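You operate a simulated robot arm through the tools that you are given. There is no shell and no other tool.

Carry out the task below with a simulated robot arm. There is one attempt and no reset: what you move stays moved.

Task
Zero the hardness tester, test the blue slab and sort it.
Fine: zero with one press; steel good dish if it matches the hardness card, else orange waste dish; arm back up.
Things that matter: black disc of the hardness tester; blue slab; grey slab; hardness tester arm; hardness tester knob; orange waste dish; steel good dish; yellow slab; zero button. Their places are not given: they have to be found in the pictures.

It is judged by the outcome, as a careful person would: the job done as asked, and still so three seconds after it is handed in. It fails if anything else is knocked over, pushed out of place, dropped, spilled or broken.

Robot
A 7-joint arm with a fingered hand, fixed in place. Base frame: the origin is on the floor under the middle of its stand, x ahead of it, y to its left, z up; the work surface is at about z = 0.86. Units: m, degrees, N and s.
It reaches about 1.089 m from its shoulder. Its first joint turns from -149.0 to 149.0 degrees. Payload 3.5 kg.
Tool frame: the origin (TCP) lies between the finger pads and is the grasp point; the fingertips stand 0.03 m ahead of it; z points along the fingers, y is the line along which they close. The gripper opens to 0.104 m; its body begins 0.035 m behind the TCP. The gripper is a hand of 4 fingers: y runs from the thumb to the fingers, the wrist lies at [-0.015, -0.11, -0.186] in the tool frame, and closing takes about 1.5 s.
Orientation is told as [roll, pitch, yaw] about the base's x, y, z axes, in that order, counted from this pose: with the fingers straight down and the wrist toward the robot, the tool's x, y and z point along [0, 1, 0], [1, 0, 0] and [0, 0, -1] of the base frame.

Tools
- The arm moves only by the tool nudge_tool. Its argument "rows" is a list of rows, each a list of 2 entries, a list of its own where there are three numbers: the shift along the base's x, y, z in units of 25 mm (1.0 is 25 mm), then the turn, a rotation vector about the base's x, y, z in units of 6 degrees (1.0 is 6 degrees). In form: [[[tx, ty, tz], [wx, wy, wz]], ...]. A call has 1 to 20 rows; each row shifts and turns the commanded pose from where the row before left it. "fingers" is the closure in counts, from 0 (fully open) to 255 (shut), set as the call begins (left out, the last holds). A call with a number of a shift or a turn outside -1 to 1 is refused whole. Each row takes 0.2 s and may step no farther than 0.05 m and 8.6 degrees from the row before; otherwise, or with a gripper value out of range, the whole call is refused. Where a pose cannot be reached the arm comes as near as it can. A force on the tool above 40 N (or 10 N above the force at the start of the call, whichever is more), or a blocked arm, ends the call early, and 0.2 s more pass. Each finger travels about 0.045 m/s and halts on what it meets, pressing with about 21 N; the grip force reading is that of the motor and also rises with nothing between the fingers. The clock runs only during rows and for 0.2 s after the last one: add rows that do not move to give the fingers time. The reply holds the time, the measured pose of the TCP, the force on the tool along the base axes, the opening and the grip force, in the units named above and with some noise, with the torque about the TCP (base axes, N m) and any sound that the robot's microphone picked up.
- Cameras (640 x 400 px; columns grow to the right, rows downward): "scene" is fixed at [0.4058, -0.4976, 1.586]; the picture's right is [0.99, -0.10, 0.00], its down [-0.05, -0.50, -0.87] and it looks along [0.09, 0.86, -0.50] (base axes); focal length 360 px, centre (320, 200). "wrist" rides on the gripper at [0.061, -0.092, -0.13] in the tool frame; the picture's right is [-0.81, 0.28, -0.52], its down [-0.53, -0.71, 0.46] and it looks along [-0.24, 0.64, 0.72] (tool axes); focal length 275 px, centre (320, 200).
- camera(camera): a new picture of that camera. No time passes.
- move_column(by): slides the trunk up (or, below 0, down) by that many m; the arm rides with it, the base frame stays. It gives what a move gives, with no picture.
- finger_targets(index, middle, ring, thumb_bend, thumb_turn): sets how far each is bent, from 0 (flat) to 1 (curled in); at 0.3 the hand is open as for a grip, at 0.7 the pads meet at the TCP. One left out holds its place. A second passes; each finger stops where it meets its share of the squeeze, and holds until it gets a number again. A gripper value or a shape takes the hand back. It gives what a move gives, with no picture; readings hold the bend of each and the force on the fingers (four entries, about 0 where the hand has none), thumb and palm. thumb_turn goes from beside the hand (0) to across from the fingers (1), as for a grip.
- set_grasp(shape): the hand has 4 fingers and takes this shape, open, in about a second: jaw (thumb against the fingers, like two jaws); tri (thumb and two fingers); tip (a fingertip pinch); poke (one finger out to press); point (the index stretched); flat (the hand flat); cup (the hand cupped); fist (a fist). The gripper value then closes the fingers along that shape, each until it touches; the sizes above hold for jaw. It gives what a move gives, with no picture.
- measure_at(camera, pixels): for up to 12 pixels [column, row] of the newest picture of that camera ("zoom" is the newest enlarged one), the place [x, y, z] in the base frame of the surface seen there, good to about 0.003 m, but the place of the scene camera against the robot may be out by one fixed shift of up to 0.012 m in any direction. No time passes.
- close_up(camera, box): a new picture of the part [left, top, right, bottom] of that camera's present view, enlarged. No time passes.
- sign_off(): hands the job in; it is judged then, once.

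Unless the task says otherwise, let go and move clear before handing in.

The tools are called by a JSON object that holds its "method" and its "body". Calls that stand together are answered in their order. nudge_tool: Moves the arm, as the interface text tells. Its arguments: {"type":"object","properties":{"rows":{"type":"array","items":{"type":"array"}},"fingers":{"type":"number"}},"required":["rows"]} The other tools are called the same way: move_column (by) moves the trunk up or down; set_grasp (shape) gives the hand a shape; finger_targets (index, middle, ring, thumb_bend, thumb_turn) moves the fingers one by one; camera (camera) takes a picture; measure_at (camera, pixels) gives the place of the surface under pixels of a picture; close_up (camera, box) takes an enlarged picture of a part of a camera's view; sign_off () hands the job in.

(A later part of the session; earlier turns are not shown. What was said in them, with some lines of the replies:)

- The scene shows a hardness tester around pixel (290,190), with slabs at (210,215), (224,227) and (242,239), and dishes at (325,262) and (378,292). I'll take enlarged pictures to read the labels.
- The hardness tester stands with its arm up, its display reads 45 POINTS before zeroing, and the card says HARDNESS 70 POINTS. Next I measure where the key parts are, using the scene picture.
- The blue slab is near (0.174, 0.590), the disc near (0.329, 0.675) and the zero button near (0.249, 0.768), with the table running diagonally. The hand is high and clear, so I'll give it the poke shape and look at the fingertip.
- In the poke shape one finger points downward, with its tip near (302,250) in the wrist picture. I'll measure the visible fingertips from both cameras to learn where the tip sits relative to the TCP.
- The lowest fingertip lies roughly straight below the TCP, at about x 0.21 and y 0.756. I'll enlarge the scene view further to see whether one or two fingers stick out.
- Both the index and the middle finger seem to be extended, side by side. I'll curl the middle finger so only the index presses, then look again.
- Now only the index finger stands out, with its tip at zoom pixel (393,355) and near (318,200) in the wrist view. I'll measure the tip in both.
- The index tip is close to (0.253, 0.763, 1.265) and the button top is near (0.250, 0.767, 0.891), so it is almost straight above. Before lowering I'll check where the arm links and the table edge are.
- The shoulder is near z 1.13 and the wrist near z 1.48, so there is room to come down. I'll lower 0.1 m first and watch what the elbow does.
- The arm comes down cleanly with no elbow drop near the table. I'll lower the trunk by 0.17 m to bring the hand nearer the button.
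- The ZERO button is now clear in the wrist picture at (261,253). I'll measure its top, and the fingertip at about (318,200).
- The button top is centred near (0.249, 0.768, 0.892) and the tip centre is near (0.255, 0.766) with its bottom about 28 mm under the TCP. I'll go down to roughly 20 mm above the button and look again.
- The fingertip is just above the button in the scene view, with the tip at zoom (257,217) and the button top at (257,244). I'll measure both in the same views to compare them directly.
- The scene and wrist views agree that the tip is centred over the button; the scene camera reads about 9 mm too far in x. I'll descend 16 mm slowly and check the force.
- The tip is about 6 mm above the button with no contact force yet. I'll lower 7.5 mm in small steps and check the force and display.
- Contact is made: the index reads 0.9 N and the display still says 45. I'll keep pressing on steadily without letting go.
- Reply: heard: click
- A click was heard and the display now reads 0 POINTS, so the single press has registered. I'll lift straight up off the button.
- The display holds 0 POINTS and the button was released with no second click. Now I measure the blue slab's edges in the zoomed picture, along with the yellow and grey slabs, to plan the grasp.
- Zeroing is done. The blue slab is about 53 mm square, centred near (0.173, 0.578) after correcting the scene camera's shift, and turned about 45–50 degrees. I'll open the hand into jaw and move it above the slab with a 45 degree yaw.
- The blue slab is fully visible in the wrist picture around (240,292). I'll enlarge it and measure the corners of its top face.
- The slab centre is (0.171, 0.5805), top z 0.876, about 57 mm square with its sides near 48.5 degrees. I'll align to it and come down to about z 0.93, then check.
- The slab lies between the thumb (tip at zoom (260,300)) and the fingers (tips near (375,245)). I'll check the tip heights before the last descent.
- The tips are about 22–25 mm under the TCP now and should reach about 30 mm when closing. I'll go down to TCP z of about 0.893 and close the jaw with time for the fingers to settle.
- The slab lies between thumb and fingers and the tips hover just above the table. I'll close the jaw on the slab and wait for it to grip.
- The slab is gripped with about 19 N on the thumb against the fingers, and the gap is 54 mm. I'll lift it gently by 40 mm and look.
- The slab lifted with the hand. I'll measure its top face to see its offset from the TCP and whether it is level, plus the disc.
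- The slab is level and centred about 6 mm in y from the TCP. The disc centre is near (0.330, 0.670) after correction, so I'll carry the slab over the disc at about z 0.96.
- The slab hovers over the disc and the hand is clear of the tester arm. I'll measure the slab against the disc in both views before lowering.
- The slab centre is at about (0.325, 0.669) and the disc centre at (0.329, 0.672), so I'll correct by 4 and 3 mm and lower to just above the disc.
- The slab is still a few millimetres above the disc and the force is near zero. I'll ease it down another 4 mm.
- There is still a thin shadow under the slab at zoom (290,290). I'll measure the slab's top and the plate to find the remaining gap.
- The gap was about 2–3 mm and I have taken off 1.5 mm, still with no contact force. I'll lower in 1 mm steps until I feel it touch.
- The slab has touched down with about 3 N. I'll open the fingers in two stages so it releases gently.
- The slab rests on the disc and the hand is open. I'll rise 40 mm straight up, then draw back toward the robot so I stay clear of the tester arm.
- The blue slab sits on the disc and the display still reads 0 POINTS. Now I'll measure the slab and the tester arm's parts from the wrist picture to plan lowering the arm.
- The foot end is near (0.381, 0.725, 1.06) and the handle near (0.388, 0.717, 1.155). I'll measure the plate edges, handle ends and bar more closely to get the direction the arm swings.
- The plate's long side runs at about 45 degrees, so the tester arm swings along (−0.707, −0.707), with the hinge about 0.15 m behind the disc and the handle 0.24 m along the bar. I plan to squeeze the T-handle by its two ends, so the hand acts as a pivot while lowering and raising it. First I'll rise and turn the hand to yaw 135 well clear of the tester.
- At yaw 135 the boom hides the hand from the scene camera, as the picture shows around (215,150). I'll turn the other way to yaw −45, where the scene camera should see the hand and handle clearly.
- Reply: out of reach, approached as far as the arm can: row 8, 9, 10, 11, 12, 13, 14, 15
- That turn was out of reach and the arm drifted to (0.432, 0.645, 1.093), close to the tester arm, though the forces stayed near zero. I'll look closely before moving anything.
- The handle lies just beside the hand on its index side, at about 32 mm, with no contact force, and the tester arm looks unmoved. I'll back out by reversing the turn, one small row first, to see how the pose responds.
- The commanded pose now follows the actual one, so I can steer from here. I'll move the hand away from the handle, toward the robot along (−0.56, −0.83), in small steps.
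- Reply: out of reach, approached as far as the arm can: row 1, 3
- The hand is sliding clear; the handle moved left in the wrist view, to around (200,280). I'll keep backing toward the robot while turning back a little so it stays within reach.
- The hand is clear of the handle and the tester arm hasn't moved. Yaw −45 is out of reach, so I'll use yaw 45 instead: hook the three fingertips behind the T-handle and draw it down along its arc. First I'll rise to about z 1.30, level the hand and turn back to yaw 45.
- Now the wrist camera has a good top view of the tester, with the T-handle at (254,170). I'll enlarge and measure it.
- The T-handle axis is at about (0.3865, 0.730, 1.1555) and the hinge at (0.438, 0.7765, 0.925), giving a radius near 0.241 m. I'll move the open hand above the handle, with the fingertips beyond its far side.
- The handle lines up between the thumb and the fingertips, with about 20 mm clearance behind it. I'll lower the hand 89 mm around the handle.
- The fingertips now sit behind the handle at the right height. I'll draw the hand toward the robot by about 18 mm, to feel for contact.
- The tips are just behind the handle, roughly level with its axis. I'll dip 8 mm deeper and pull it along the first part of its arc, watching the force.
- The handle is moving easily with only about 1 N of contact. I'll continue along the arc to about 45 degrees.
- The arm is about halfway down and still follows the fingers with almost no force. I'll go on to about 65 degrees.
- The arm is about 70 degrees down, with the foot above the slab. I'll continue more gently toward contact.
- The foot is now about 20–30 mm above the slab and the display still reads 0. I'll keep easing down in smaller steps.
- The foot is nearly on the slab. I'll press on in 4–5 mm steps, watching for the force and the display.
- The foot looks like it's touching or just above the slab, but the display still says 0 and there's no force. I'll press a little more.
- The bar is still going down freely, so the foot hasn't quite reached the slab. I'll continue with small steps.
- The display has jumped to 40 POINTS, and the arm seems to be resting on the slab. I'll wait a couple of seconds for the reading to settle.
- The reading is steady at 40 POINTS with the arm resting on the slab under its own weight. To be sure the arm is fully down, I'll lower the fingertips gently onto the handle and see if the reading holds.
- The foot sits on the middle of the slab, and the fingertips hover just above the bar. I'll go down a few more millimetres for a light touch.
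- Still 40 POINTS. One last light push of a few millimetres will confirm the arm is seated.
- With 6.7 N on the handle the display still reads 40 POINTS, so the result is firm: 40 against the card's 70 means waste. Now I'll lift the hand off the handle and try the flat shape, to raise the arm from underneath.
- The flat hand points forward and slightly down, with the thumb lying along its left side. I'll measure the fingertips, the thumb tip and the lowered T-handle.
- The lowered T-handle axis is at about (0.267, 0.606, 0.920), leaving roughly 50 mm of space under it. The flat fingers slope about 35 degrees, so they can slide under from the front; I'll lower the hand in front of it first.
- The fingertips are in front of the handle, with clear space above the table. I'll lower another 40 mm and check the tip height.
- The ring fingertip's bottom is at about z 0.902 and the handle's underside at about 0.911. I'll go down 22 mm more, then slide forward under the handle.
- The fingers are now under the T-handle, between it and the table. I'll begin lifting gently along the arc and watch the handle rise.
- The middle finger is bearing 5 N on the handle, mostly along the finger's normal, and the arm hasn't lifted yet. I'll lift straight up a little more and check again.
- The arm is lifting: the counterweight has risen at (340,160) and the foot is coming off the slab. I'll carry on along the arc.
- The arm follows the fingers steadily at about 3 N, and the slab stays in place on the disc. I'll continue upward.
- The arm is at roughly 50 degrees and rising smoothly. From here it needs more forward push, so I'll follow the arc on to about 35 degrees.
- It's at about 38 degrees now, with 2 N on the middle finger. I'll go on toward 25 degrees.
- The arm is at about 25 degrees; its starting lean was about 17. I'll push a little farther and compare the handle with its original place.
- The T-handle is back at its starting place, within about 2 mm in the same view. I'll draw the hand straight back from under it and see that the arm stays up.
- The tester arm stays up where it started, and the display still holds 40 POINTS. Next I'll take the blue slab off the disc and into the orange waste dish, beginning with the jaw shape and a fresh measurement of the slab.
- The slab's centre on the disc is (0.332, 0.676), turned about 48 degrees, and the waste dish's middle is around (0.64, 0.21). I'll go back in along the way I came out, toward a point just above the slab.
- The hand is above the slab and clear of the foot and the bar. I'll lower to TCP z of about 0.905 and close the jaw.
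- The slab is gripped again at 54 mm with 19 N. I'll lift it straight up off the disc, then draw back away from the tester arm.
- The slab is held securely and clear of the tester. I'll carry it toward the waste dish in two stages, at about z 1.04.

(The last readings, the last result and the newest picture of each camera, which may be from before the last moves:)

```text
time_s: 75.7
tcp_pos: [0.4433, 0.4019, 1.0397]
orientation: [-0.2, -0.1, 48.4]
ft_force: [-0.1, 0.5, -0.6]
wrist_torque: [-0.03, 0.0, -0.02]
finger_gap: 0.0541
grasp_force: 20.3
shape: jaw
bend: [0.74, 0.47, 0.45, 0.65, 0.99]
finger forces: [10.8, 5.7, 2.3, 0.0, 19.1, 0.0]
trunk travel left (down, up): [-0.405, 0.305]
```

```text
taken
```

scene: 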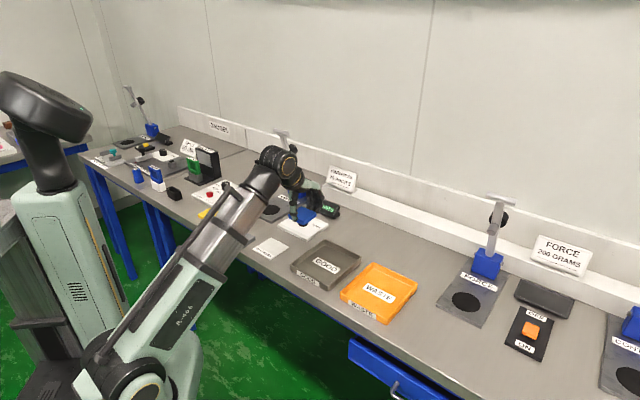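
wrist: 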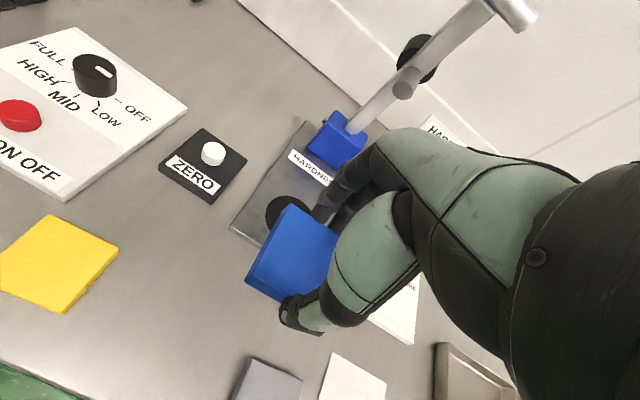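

That went as planned. I'll continue with the second half, to above the waste dish.

{"method": "nudge_tool", "body": {"rows": [[[0.779, -0.748, 0], [0, 0, 0]], [[0.779, -0.748, 0], [0, 0, 0]], [[0.779, -0.748, 0], [0, 0, 0]], [[0.779, -0.748, 0], [0, 0, 0]], [[0.779, -0.748, 0], [0, 0, 0]], [[0.779, -0.748, 0], [0, 0, 0]], [[0.779, -0.748, 0], [0, 0, 0]], [[0.779, -0.748, 0], [0, 0, 0]], [[0.779, -0.748, 0], [0, 0, 0]], [[0.779, -0.748, 0], [0, 0, 0]]]}}

{"method": "camera", "body": {"camera": "scene"}}

{"method": "camera", "body": {"camera": "wrist"}}

```text
time_s: 77.9
tcp_pos: [0.6378, 0.2168, 1.0413]
orientation: [-0.1, 0.0, 48.4]
ft_force: [-0.4, -0.3, -0.4]
wrist_torque: [0.0, 0.03, 0.03]
finger_gap: 0.0542
grasp_force: 21.1
shape: jaw
bend: [0.74, 0.47, 0.45, 0.65, 0.99]
finger forces: [10.8, 5.9, 2.4, 0.0, 19.1, 0.0]
trunk travel left (down, up): [-0.405, 0.305]
```

```text
taken
```

scene: 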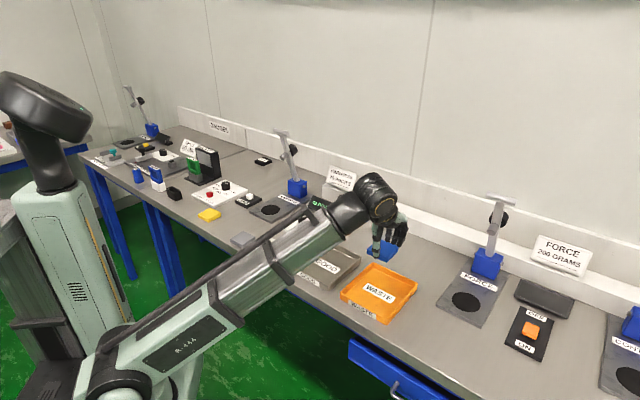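

```text
taken
```

wrist: 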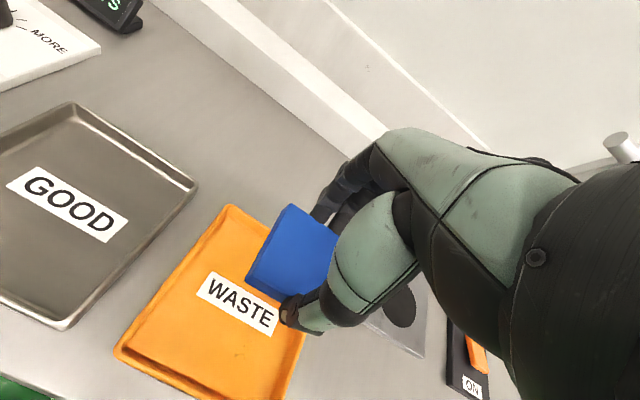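

The slab is above the orange dish. I'll measure the dish corners with the wrist camera to centre it before lowering.

{"method": "measure_at", "body": {"camera": "wrist", "pixels": [[233, 210], [119, 354], [240, 302], [275, 395], [305, 335], [175, 285], [200, 350], [180, 393], [255, 245], [292, 262]]}}

{"method": "close_up", "body": {"camera": "scene", "box": [320, 200, 440, 340]}}

```text
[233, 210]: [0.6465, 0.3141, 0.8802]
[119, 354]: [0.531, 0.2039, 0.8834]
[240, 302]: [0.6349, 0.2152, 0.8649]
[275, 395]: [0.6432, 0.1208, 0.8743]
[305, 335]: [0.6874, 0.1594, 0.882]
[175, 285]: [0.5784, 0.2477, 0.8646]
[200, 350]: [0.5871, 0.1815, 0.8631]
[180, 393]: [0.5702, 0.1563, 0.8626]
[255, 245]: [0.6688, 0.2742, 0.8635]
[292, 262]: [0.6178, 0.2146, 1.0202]
```

```text
2.86 times, centred on (380, 270) of scene
```

zoom: 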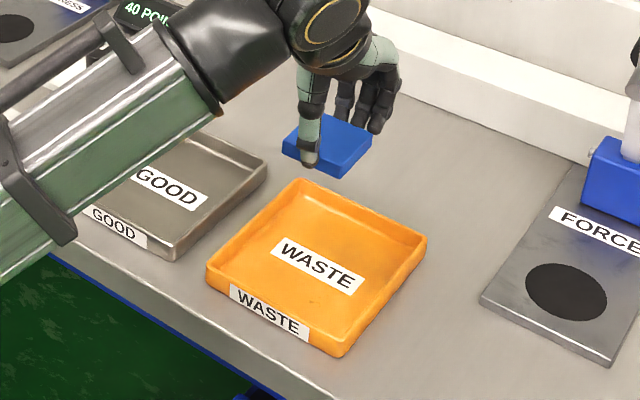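

The dish's centre is about (0.638, 0.209), its floor at z 0.8635 and its rim at 0.882. I'll shift a few millimetres to centre and lower to just above the floor.

{"method": "nudge_tool", "body": {"rows": [[[0.09, -0.19, -0.8], [0, 0, 0]], [[0, 0, -0.9], [0, 0, 0]], [[0, 0, -0.9], [0, 0, 0]], [[0, 0, -0.9], [0, 0, 0]], [[0, 0, -0.9], [0, 0, 0]], [[0, 0, -0.6], [0, 0, 0]]]}}

{"method": "close_up", "body": {"camera": "scene", "box": [320, 230, 440, 330]}}

{"method": "camera", "body": {"camera": "wrist"}}

```text
time_s: 79.3
tcp_pos: [0.6396, 0.2102, 0.9167]
orientation: [0.0, -0.2, 48.4]
ft_force: [-0.7, 0.4, -0.7]
wrist_torque: [0.0, -0.01, 0.0]
finger_gap: 0.0542
grasp_force: 21.1
shape: jaw
bend: [0.74, 0.47, 0.45, 0.65, 0.99]
finger forces: [10.8, 5.8, 2.3, 0.0, 19.1, 0.0]
trunk travel left (down, up): [-0.405, 0.305]
```

```text
4.00 times, centred on (380, 280) of scene
```

zoom: 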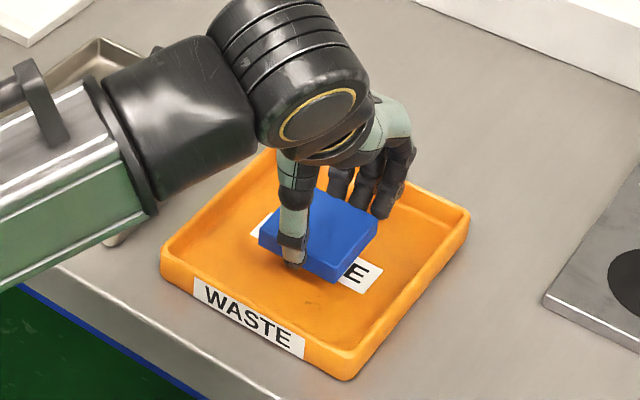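

```text
taken
```

wrist: 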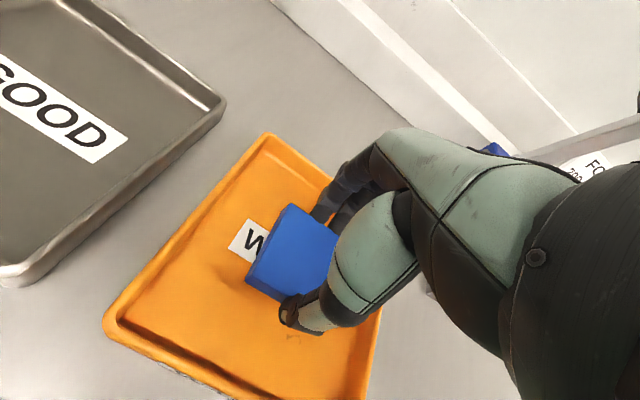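

The slab is inside the dish walls, about 18 mm above the floor. I'll lower it carefully until it touches.

{"method": "nudge_tool", "body": {"rows": [[[0, 0, -0.3], [0, 0, 0]], [[0, 0, -0.2], [0, 0, 0]]]}}

{"method": "nudge_tool", "body": {"rows": [[[0, 0, -0.07], [0, 0, 0]], [[0, 0, -0.07], [0, 0, 0]]]}}

{"method": "close_up", "body": {"camera": "scene", "box": [340, 240, 430, 320]}}

```text
time_s: 79.9
tcp_pos: [0.6404, 0.2117, 0.903]
orientation: [-0.1, 0.0, 48.3]
ft_force: [-0.4, -0.1, -1.1]
wrist_torque: [-0.04, 0.02, 0.07]
finger_gap: 0.0543
grasp_force: 21.1
shape: jaw
bend: [0.74, 0.47, 0.45, 0.65, 0.99]
finger forces: [10.9, 5.9, 2.4, 0.0, 19.0, 0.0]
trunk travel left (down, up): [-0.405, 0.305]
```

```text
time_s: 80.5
tcp_pos: [0.6401, 0.2107, 0.9003]
orientation: [-0.2, -0.2, 48.3]
ft_force: [-1.0, -0.4, 8.3]
wrist_torque: [-0.11, 0.01, 0.04]
finger_gap: 0.0543
grasp_force: 20.6
shape: jaw
bend: [0.74, 0.47, 0.45, 0.65, 0.99]
finger forces: [11.0, 5.9, 3.2, 0.0, 20.6, 0.0]
trunk travel left (down, up): [-0.405, 0.305]
```

```text
5.00 times, centred on (385, 280) of scene
```

zoom: 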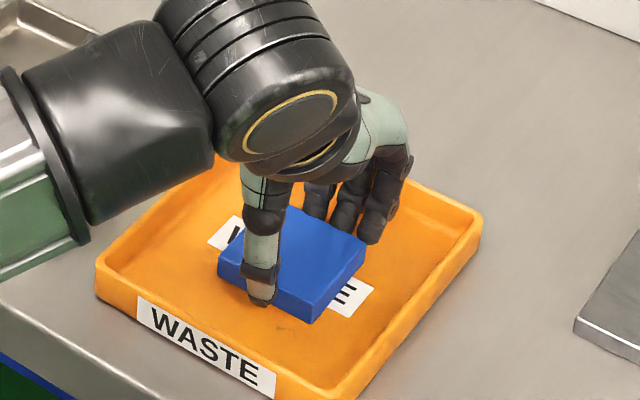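

The slab is on the dish floor with 8 N of contact. I'll ease up half a millimetre and open the jaw partway, so the fingers stay clear of the dish walls.

{"method": "nudge_tool", "body": {"rows": [[[0, 0, 0.03], [0, 0, 0]]]}}

{"method": "nudge_tool", "body": {"rows": [[[0, 0, 0], [0, 0, 0]], [[0, 0, 0], [0, 0, 0]], [[0, 0, 0], [0, 0, 0]], [[0, 0, 0], [0, 0, 0]], [[0, 0, 0], [0, 0, 0]]], "fingers": 60}}

{"method": "close_up", "body": {"camera": "scene", "box": [340, 240, 430, 320]}}

{"method": "camera", "body": {"camera": "wrist"}}

```text
time_s: 80.9
tcp_pos: [0.6402, 0.2113, 0.9004]
orientation: [-0.1, -0.1, 48.3]
ft_force: [-1.7, -2.1, 7.7]
wrist_torque: [-0.09, -0.02, 0.0]
finger_gap: 0.0541
grasp_force: 21.6
shape: jaw
bend: [0.74, 0.47, 0.45, 0.65, 0.99]
finger forces: [11.1, 5.9, 3.0, 0.1, 20.6, 0.0]
trunk travel left (down, up): [-0.405, 0.305]
```

```text
time_s: 82.1
tcp_pos: [0.6391, 0.2122, 0.8989]
orientation: [0.0, 0.0, 48.2]
ft_force: [0.6, -0.5, -0.3]
wrist_torque: [0.04, 0.0, 0.0]
finger_gap: 0.0792
grasp_force: 0.1
shape: jaw
bend: [0.27, 0.35, 0.32, 0.53, 0.99]
finger forces: [0.1, 0.1, 0.0, 0.1, 0.0, 0.0]
trunk travel left (down, up): [-0.405, 0.305]
```

```text
5.00 times, centred on (385, 280) of scene
```

zoom: 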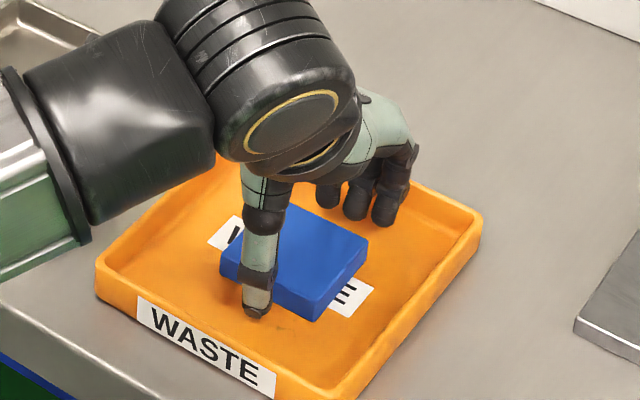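

```text
taken
```

wrist: 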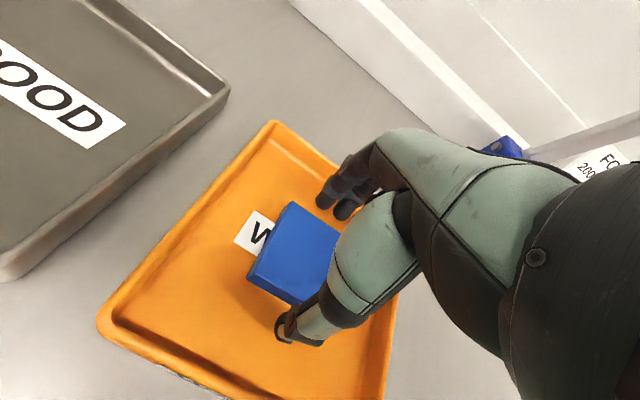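

The slab is released and lies flat in the orange dish, with fingers and thumb clear on both sides. I'll rise straight up, well clear of everything.

{"method": "nudge_tool", "body": {"rows": [[[0, 0, 0.3], [0, 0, 0]], [[0, 0, 0.6], [0, 0, 0]], [[0, 0, 0.9], [0, 0, 0]], [[0, 0, 1], [0, 0, 0]], [[0, 0, 1], [0, 0, 0]], [[0, 0, 1], [0, 0, 0]], [[0, 0, 1], [0, 0, 0]], [[0, 0, 1], [0, 0, 0]], [[0, 0, 1], [0, 0, 0]]]}}

{"method": "camera", "body": {"camera": "scene"}}

{"method": "camera", "body": {"camera": "wrist"}}

```text
time_s: 84.1
tcp_pos: [0.6396, 0.212, 1.0958]
orientation: [-0.2, 0.1, 48.3]
ft_force: [-0.7, -0.4, 0.0]
wrist_torque: [0.02, 0.0, -0.02]
finger_gap: 0.0794
grasp_force: 0.1
shape: jaw
bend: [0.27, 0.35, 0.32, 0.53, 0.99]
finger forces: [0.0, 0.0, 0.0, 0.1, 0.0, 0.0]
trunk travel left (down, up): [-0.405, 0.305]
```

```text
taken
```

scene: 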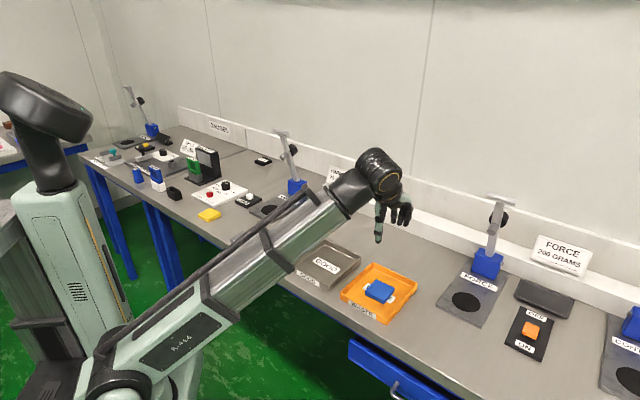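

```text
taken
```

wrist: 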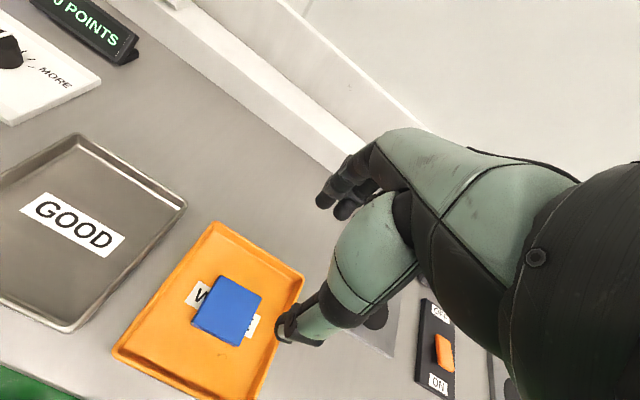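

The blue slab lies in the orange waste dish. I'll raise the trunk so the boom stops hiding the tester, then check everything one last time.

{"method": "move_column", "body": {"by": 0.2}}

{"method": "camera", "body": {"camera": "scene"}}

{"method": "close_up", "body": {"camera": "scene", "box": [180, 120, 440, 330]}}

```text
time_s: 86.3
tcp_pos: [0.6402, 0.2139, 1.2953]
orientation: [-0.1, 0.0, 48.3]
ft_force: [0.3, -0.4, 0.2]
wrist_torque: [0.03, 0.01, 0.0]
finger_gap: 0.0791
grasp_force: 0.0
shape: jaw
bend: [0.27, 0.35, 0.32, 0.53, 0.99]
finger forces: [0.0, 0.0, 0.0, 0.1, 0.0, 0.0]
trunk travel left (down, up): [-0.605, 0.105]
```

```text
taken
```

scene: 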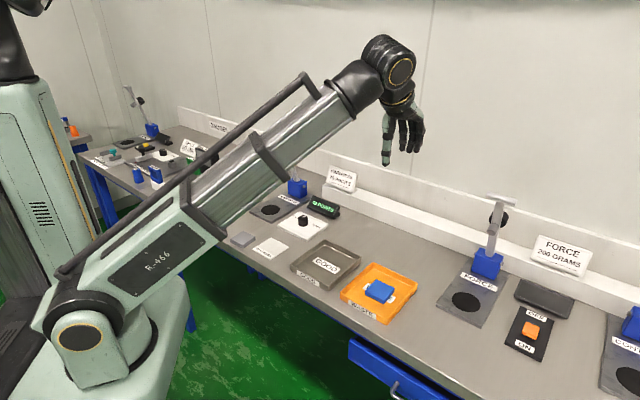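

```text
1.90 times, centred on (310, 225) of scene
```

zoom: 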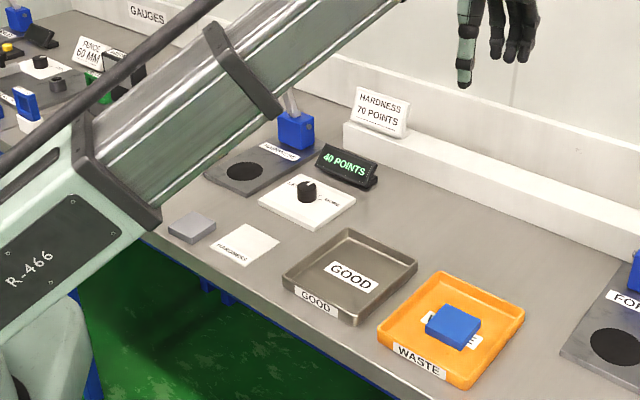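

The blue slab is in the waste dish and the display, dishes and grey slab look untouched. The boom hides the tester arm, so I'll swing the hand aside to confirm it's still up.

{"method": "nudge_tool", "body": {"rows": [[[0, -0.9, 0], [0, 0, -0.5]], [[0, -0.9, 0], [0, 0, -0.5]], [[0, -0.9, 0], [0, 0, -0.5]], [[0, -0.9, 0], [0, 0, -0.5]], [[0, -0.9, 0], [0, 0, -0.5]], [[0, -0.9, 0], [0, 0, -0.5]], [[0, -0.9, 0], [0, 0, -0.5]], [[0, -0.9, 0], [0, 0, -0.5]]]}}

{"method": "camera", "body": {"camera": "scene"}}

{"method": "close_up", "body": {"camera": "scene", "box": [180, 110, 370, 250]}}

```text
time_s: 88.1
tcp_pos: [0.6401, 0.0329, 1.2973]
orientation: [-0.1, -0.2, 24.3]
ft_force: [-0.1, -0.1, 1.0]
wrist_torque: [0.01, 0.01, -0.04]
finger_gap: 0.0793
grasp_force: 0.0
shape: jaw
bend: [0.27, 0.35, 0.32, 0.53, 0.99]
finger forces: [0.0, 0.1, 0.0, 0.0, 0.0, 0.0]
trunk travel left (down, up): [-0.605, 0.105]
```

```text
taken
```

scene: 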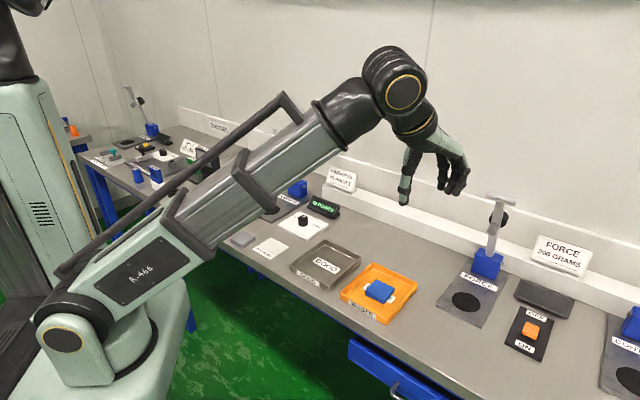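

```text
2.86 times, centred on (275, 180) of scene
```

zoom: 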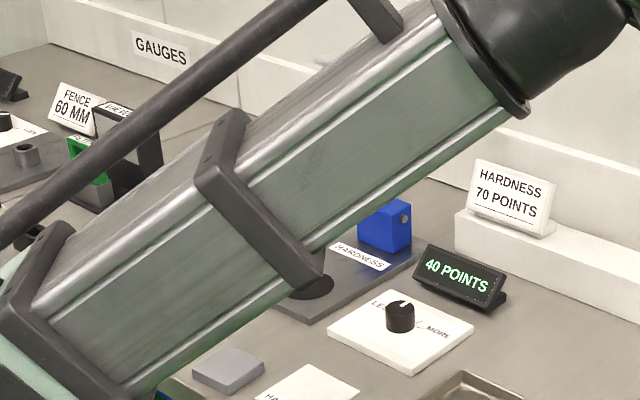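

The boom still blocks the view of the tester arm. The hand is now off the front of the table, so I'll lower the trunk by 0.2 m to uncover the tester.

{"method": "move_column", "body": {"by": -0.2}}

{"method": "camera", "body": {"camera": "scene"}}

{"method": "close_up", "body": {"camera": "scene", "box": [180, 110, 370, 250]}}

```text
time_s: 90.3
tcp_pos: [0.6394, 0.034, 1.0968]
orientation: [-0.2, -0.1, 24.2]
ft_force: [0.2, 0.1, -0.1]
wrist_torque: [-0.01, 0.0, 0.03]
finger_gap: 0.0792
grasp_force: 0.1
shape: jaw
bend: [0.27, 0.35, 0.32, 0.53, 0.99]
finger forces: [0.0, 0.0, 0.0, 0.0, 0.0, 0.1]
trunk travel left (down, up): [-0.405, 0.305]
```

```text
taken
```

scene: 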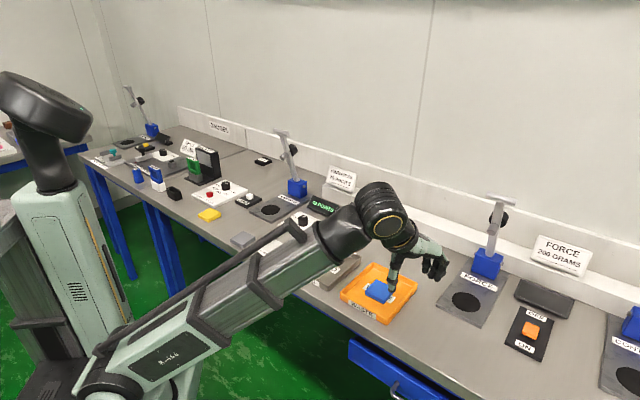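

```text
2.86 times, centred on (275, 180) of scene
```

zoom: 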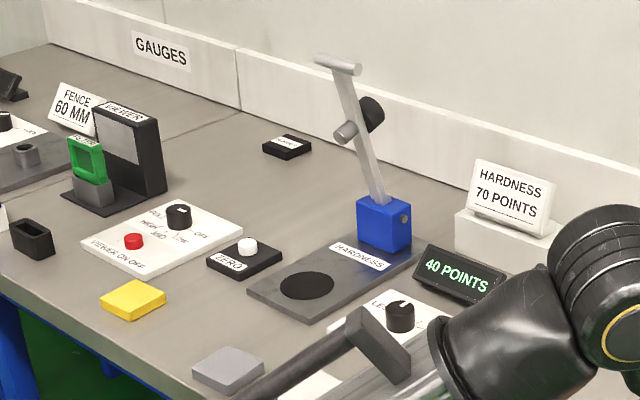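

The tester arm is up, the disc is empty, the yellow and grey slabs are untouched and the blue slab is in the waste dish. I'll raise the robot arm clear, then hand in.

{"method": "move_column", "body": {"by": 0.2}}

{"method": "close_up", "body": {"camera": "scene", "box": [270, 220, 430, 330]}}

```text
time_s: 92.4
tcp_pos: [0.6407, 0.0345, 1.2964]
orientation: [-0.2, -0.2, 24.3]
ft_force: [0.0, -0.6, -0.3]
wrist_torque: [-0.02, -0.03, 0.0]
finger_gap: 0.0792
grasp_force: 0.1
shape: jaw
bend: [0.27, 0.35, 0.32, 0.53, 0.99]
finger forces: [0.0, 0.0, 0.0, 0.0, 0.1, 0.0]
trunk travel left (down, up): [-0.605, 0.105]
```

```text
3.64 times, centred on (350, 275) of scene
```

zoom: 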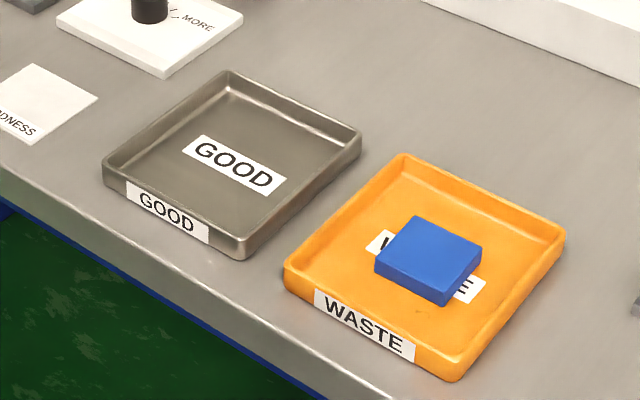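

The blue slab lies flat in the waste dish at zoom (428,260), the hand is empty and clear, and the tester arm is up. The job is done, so I'm handing it in.

{"method": "sign_off", "body": {}}

```text
The job is handed in.
```

I zeroed the hardness tester with one press and tested the blue slab. It read 40 POINTS against the card's 70, so I put it in the orange waste dish. The job is handed in; I haven't seen how it was judged.

- **Zero:** the display went from 45 to 0 on a single click and stayed at 0 until the test.
- **Test:** the reading held at 40, including with about 7 N of extra push on the tester arm.
- **Tester:** the arm is back up where it started and the disc is empty.
- **Everything else:** the yellow and grey slabs, the knob and the steel good dish look untouched in the last pictures.

While turning the hand to reach the tester handle, I asked for a pose the robot couldn't reach. The hand drifted to within a few centimetres of the tester arm. Nothing was touched: the force readings stayed near zero and the tester arm had not moved.
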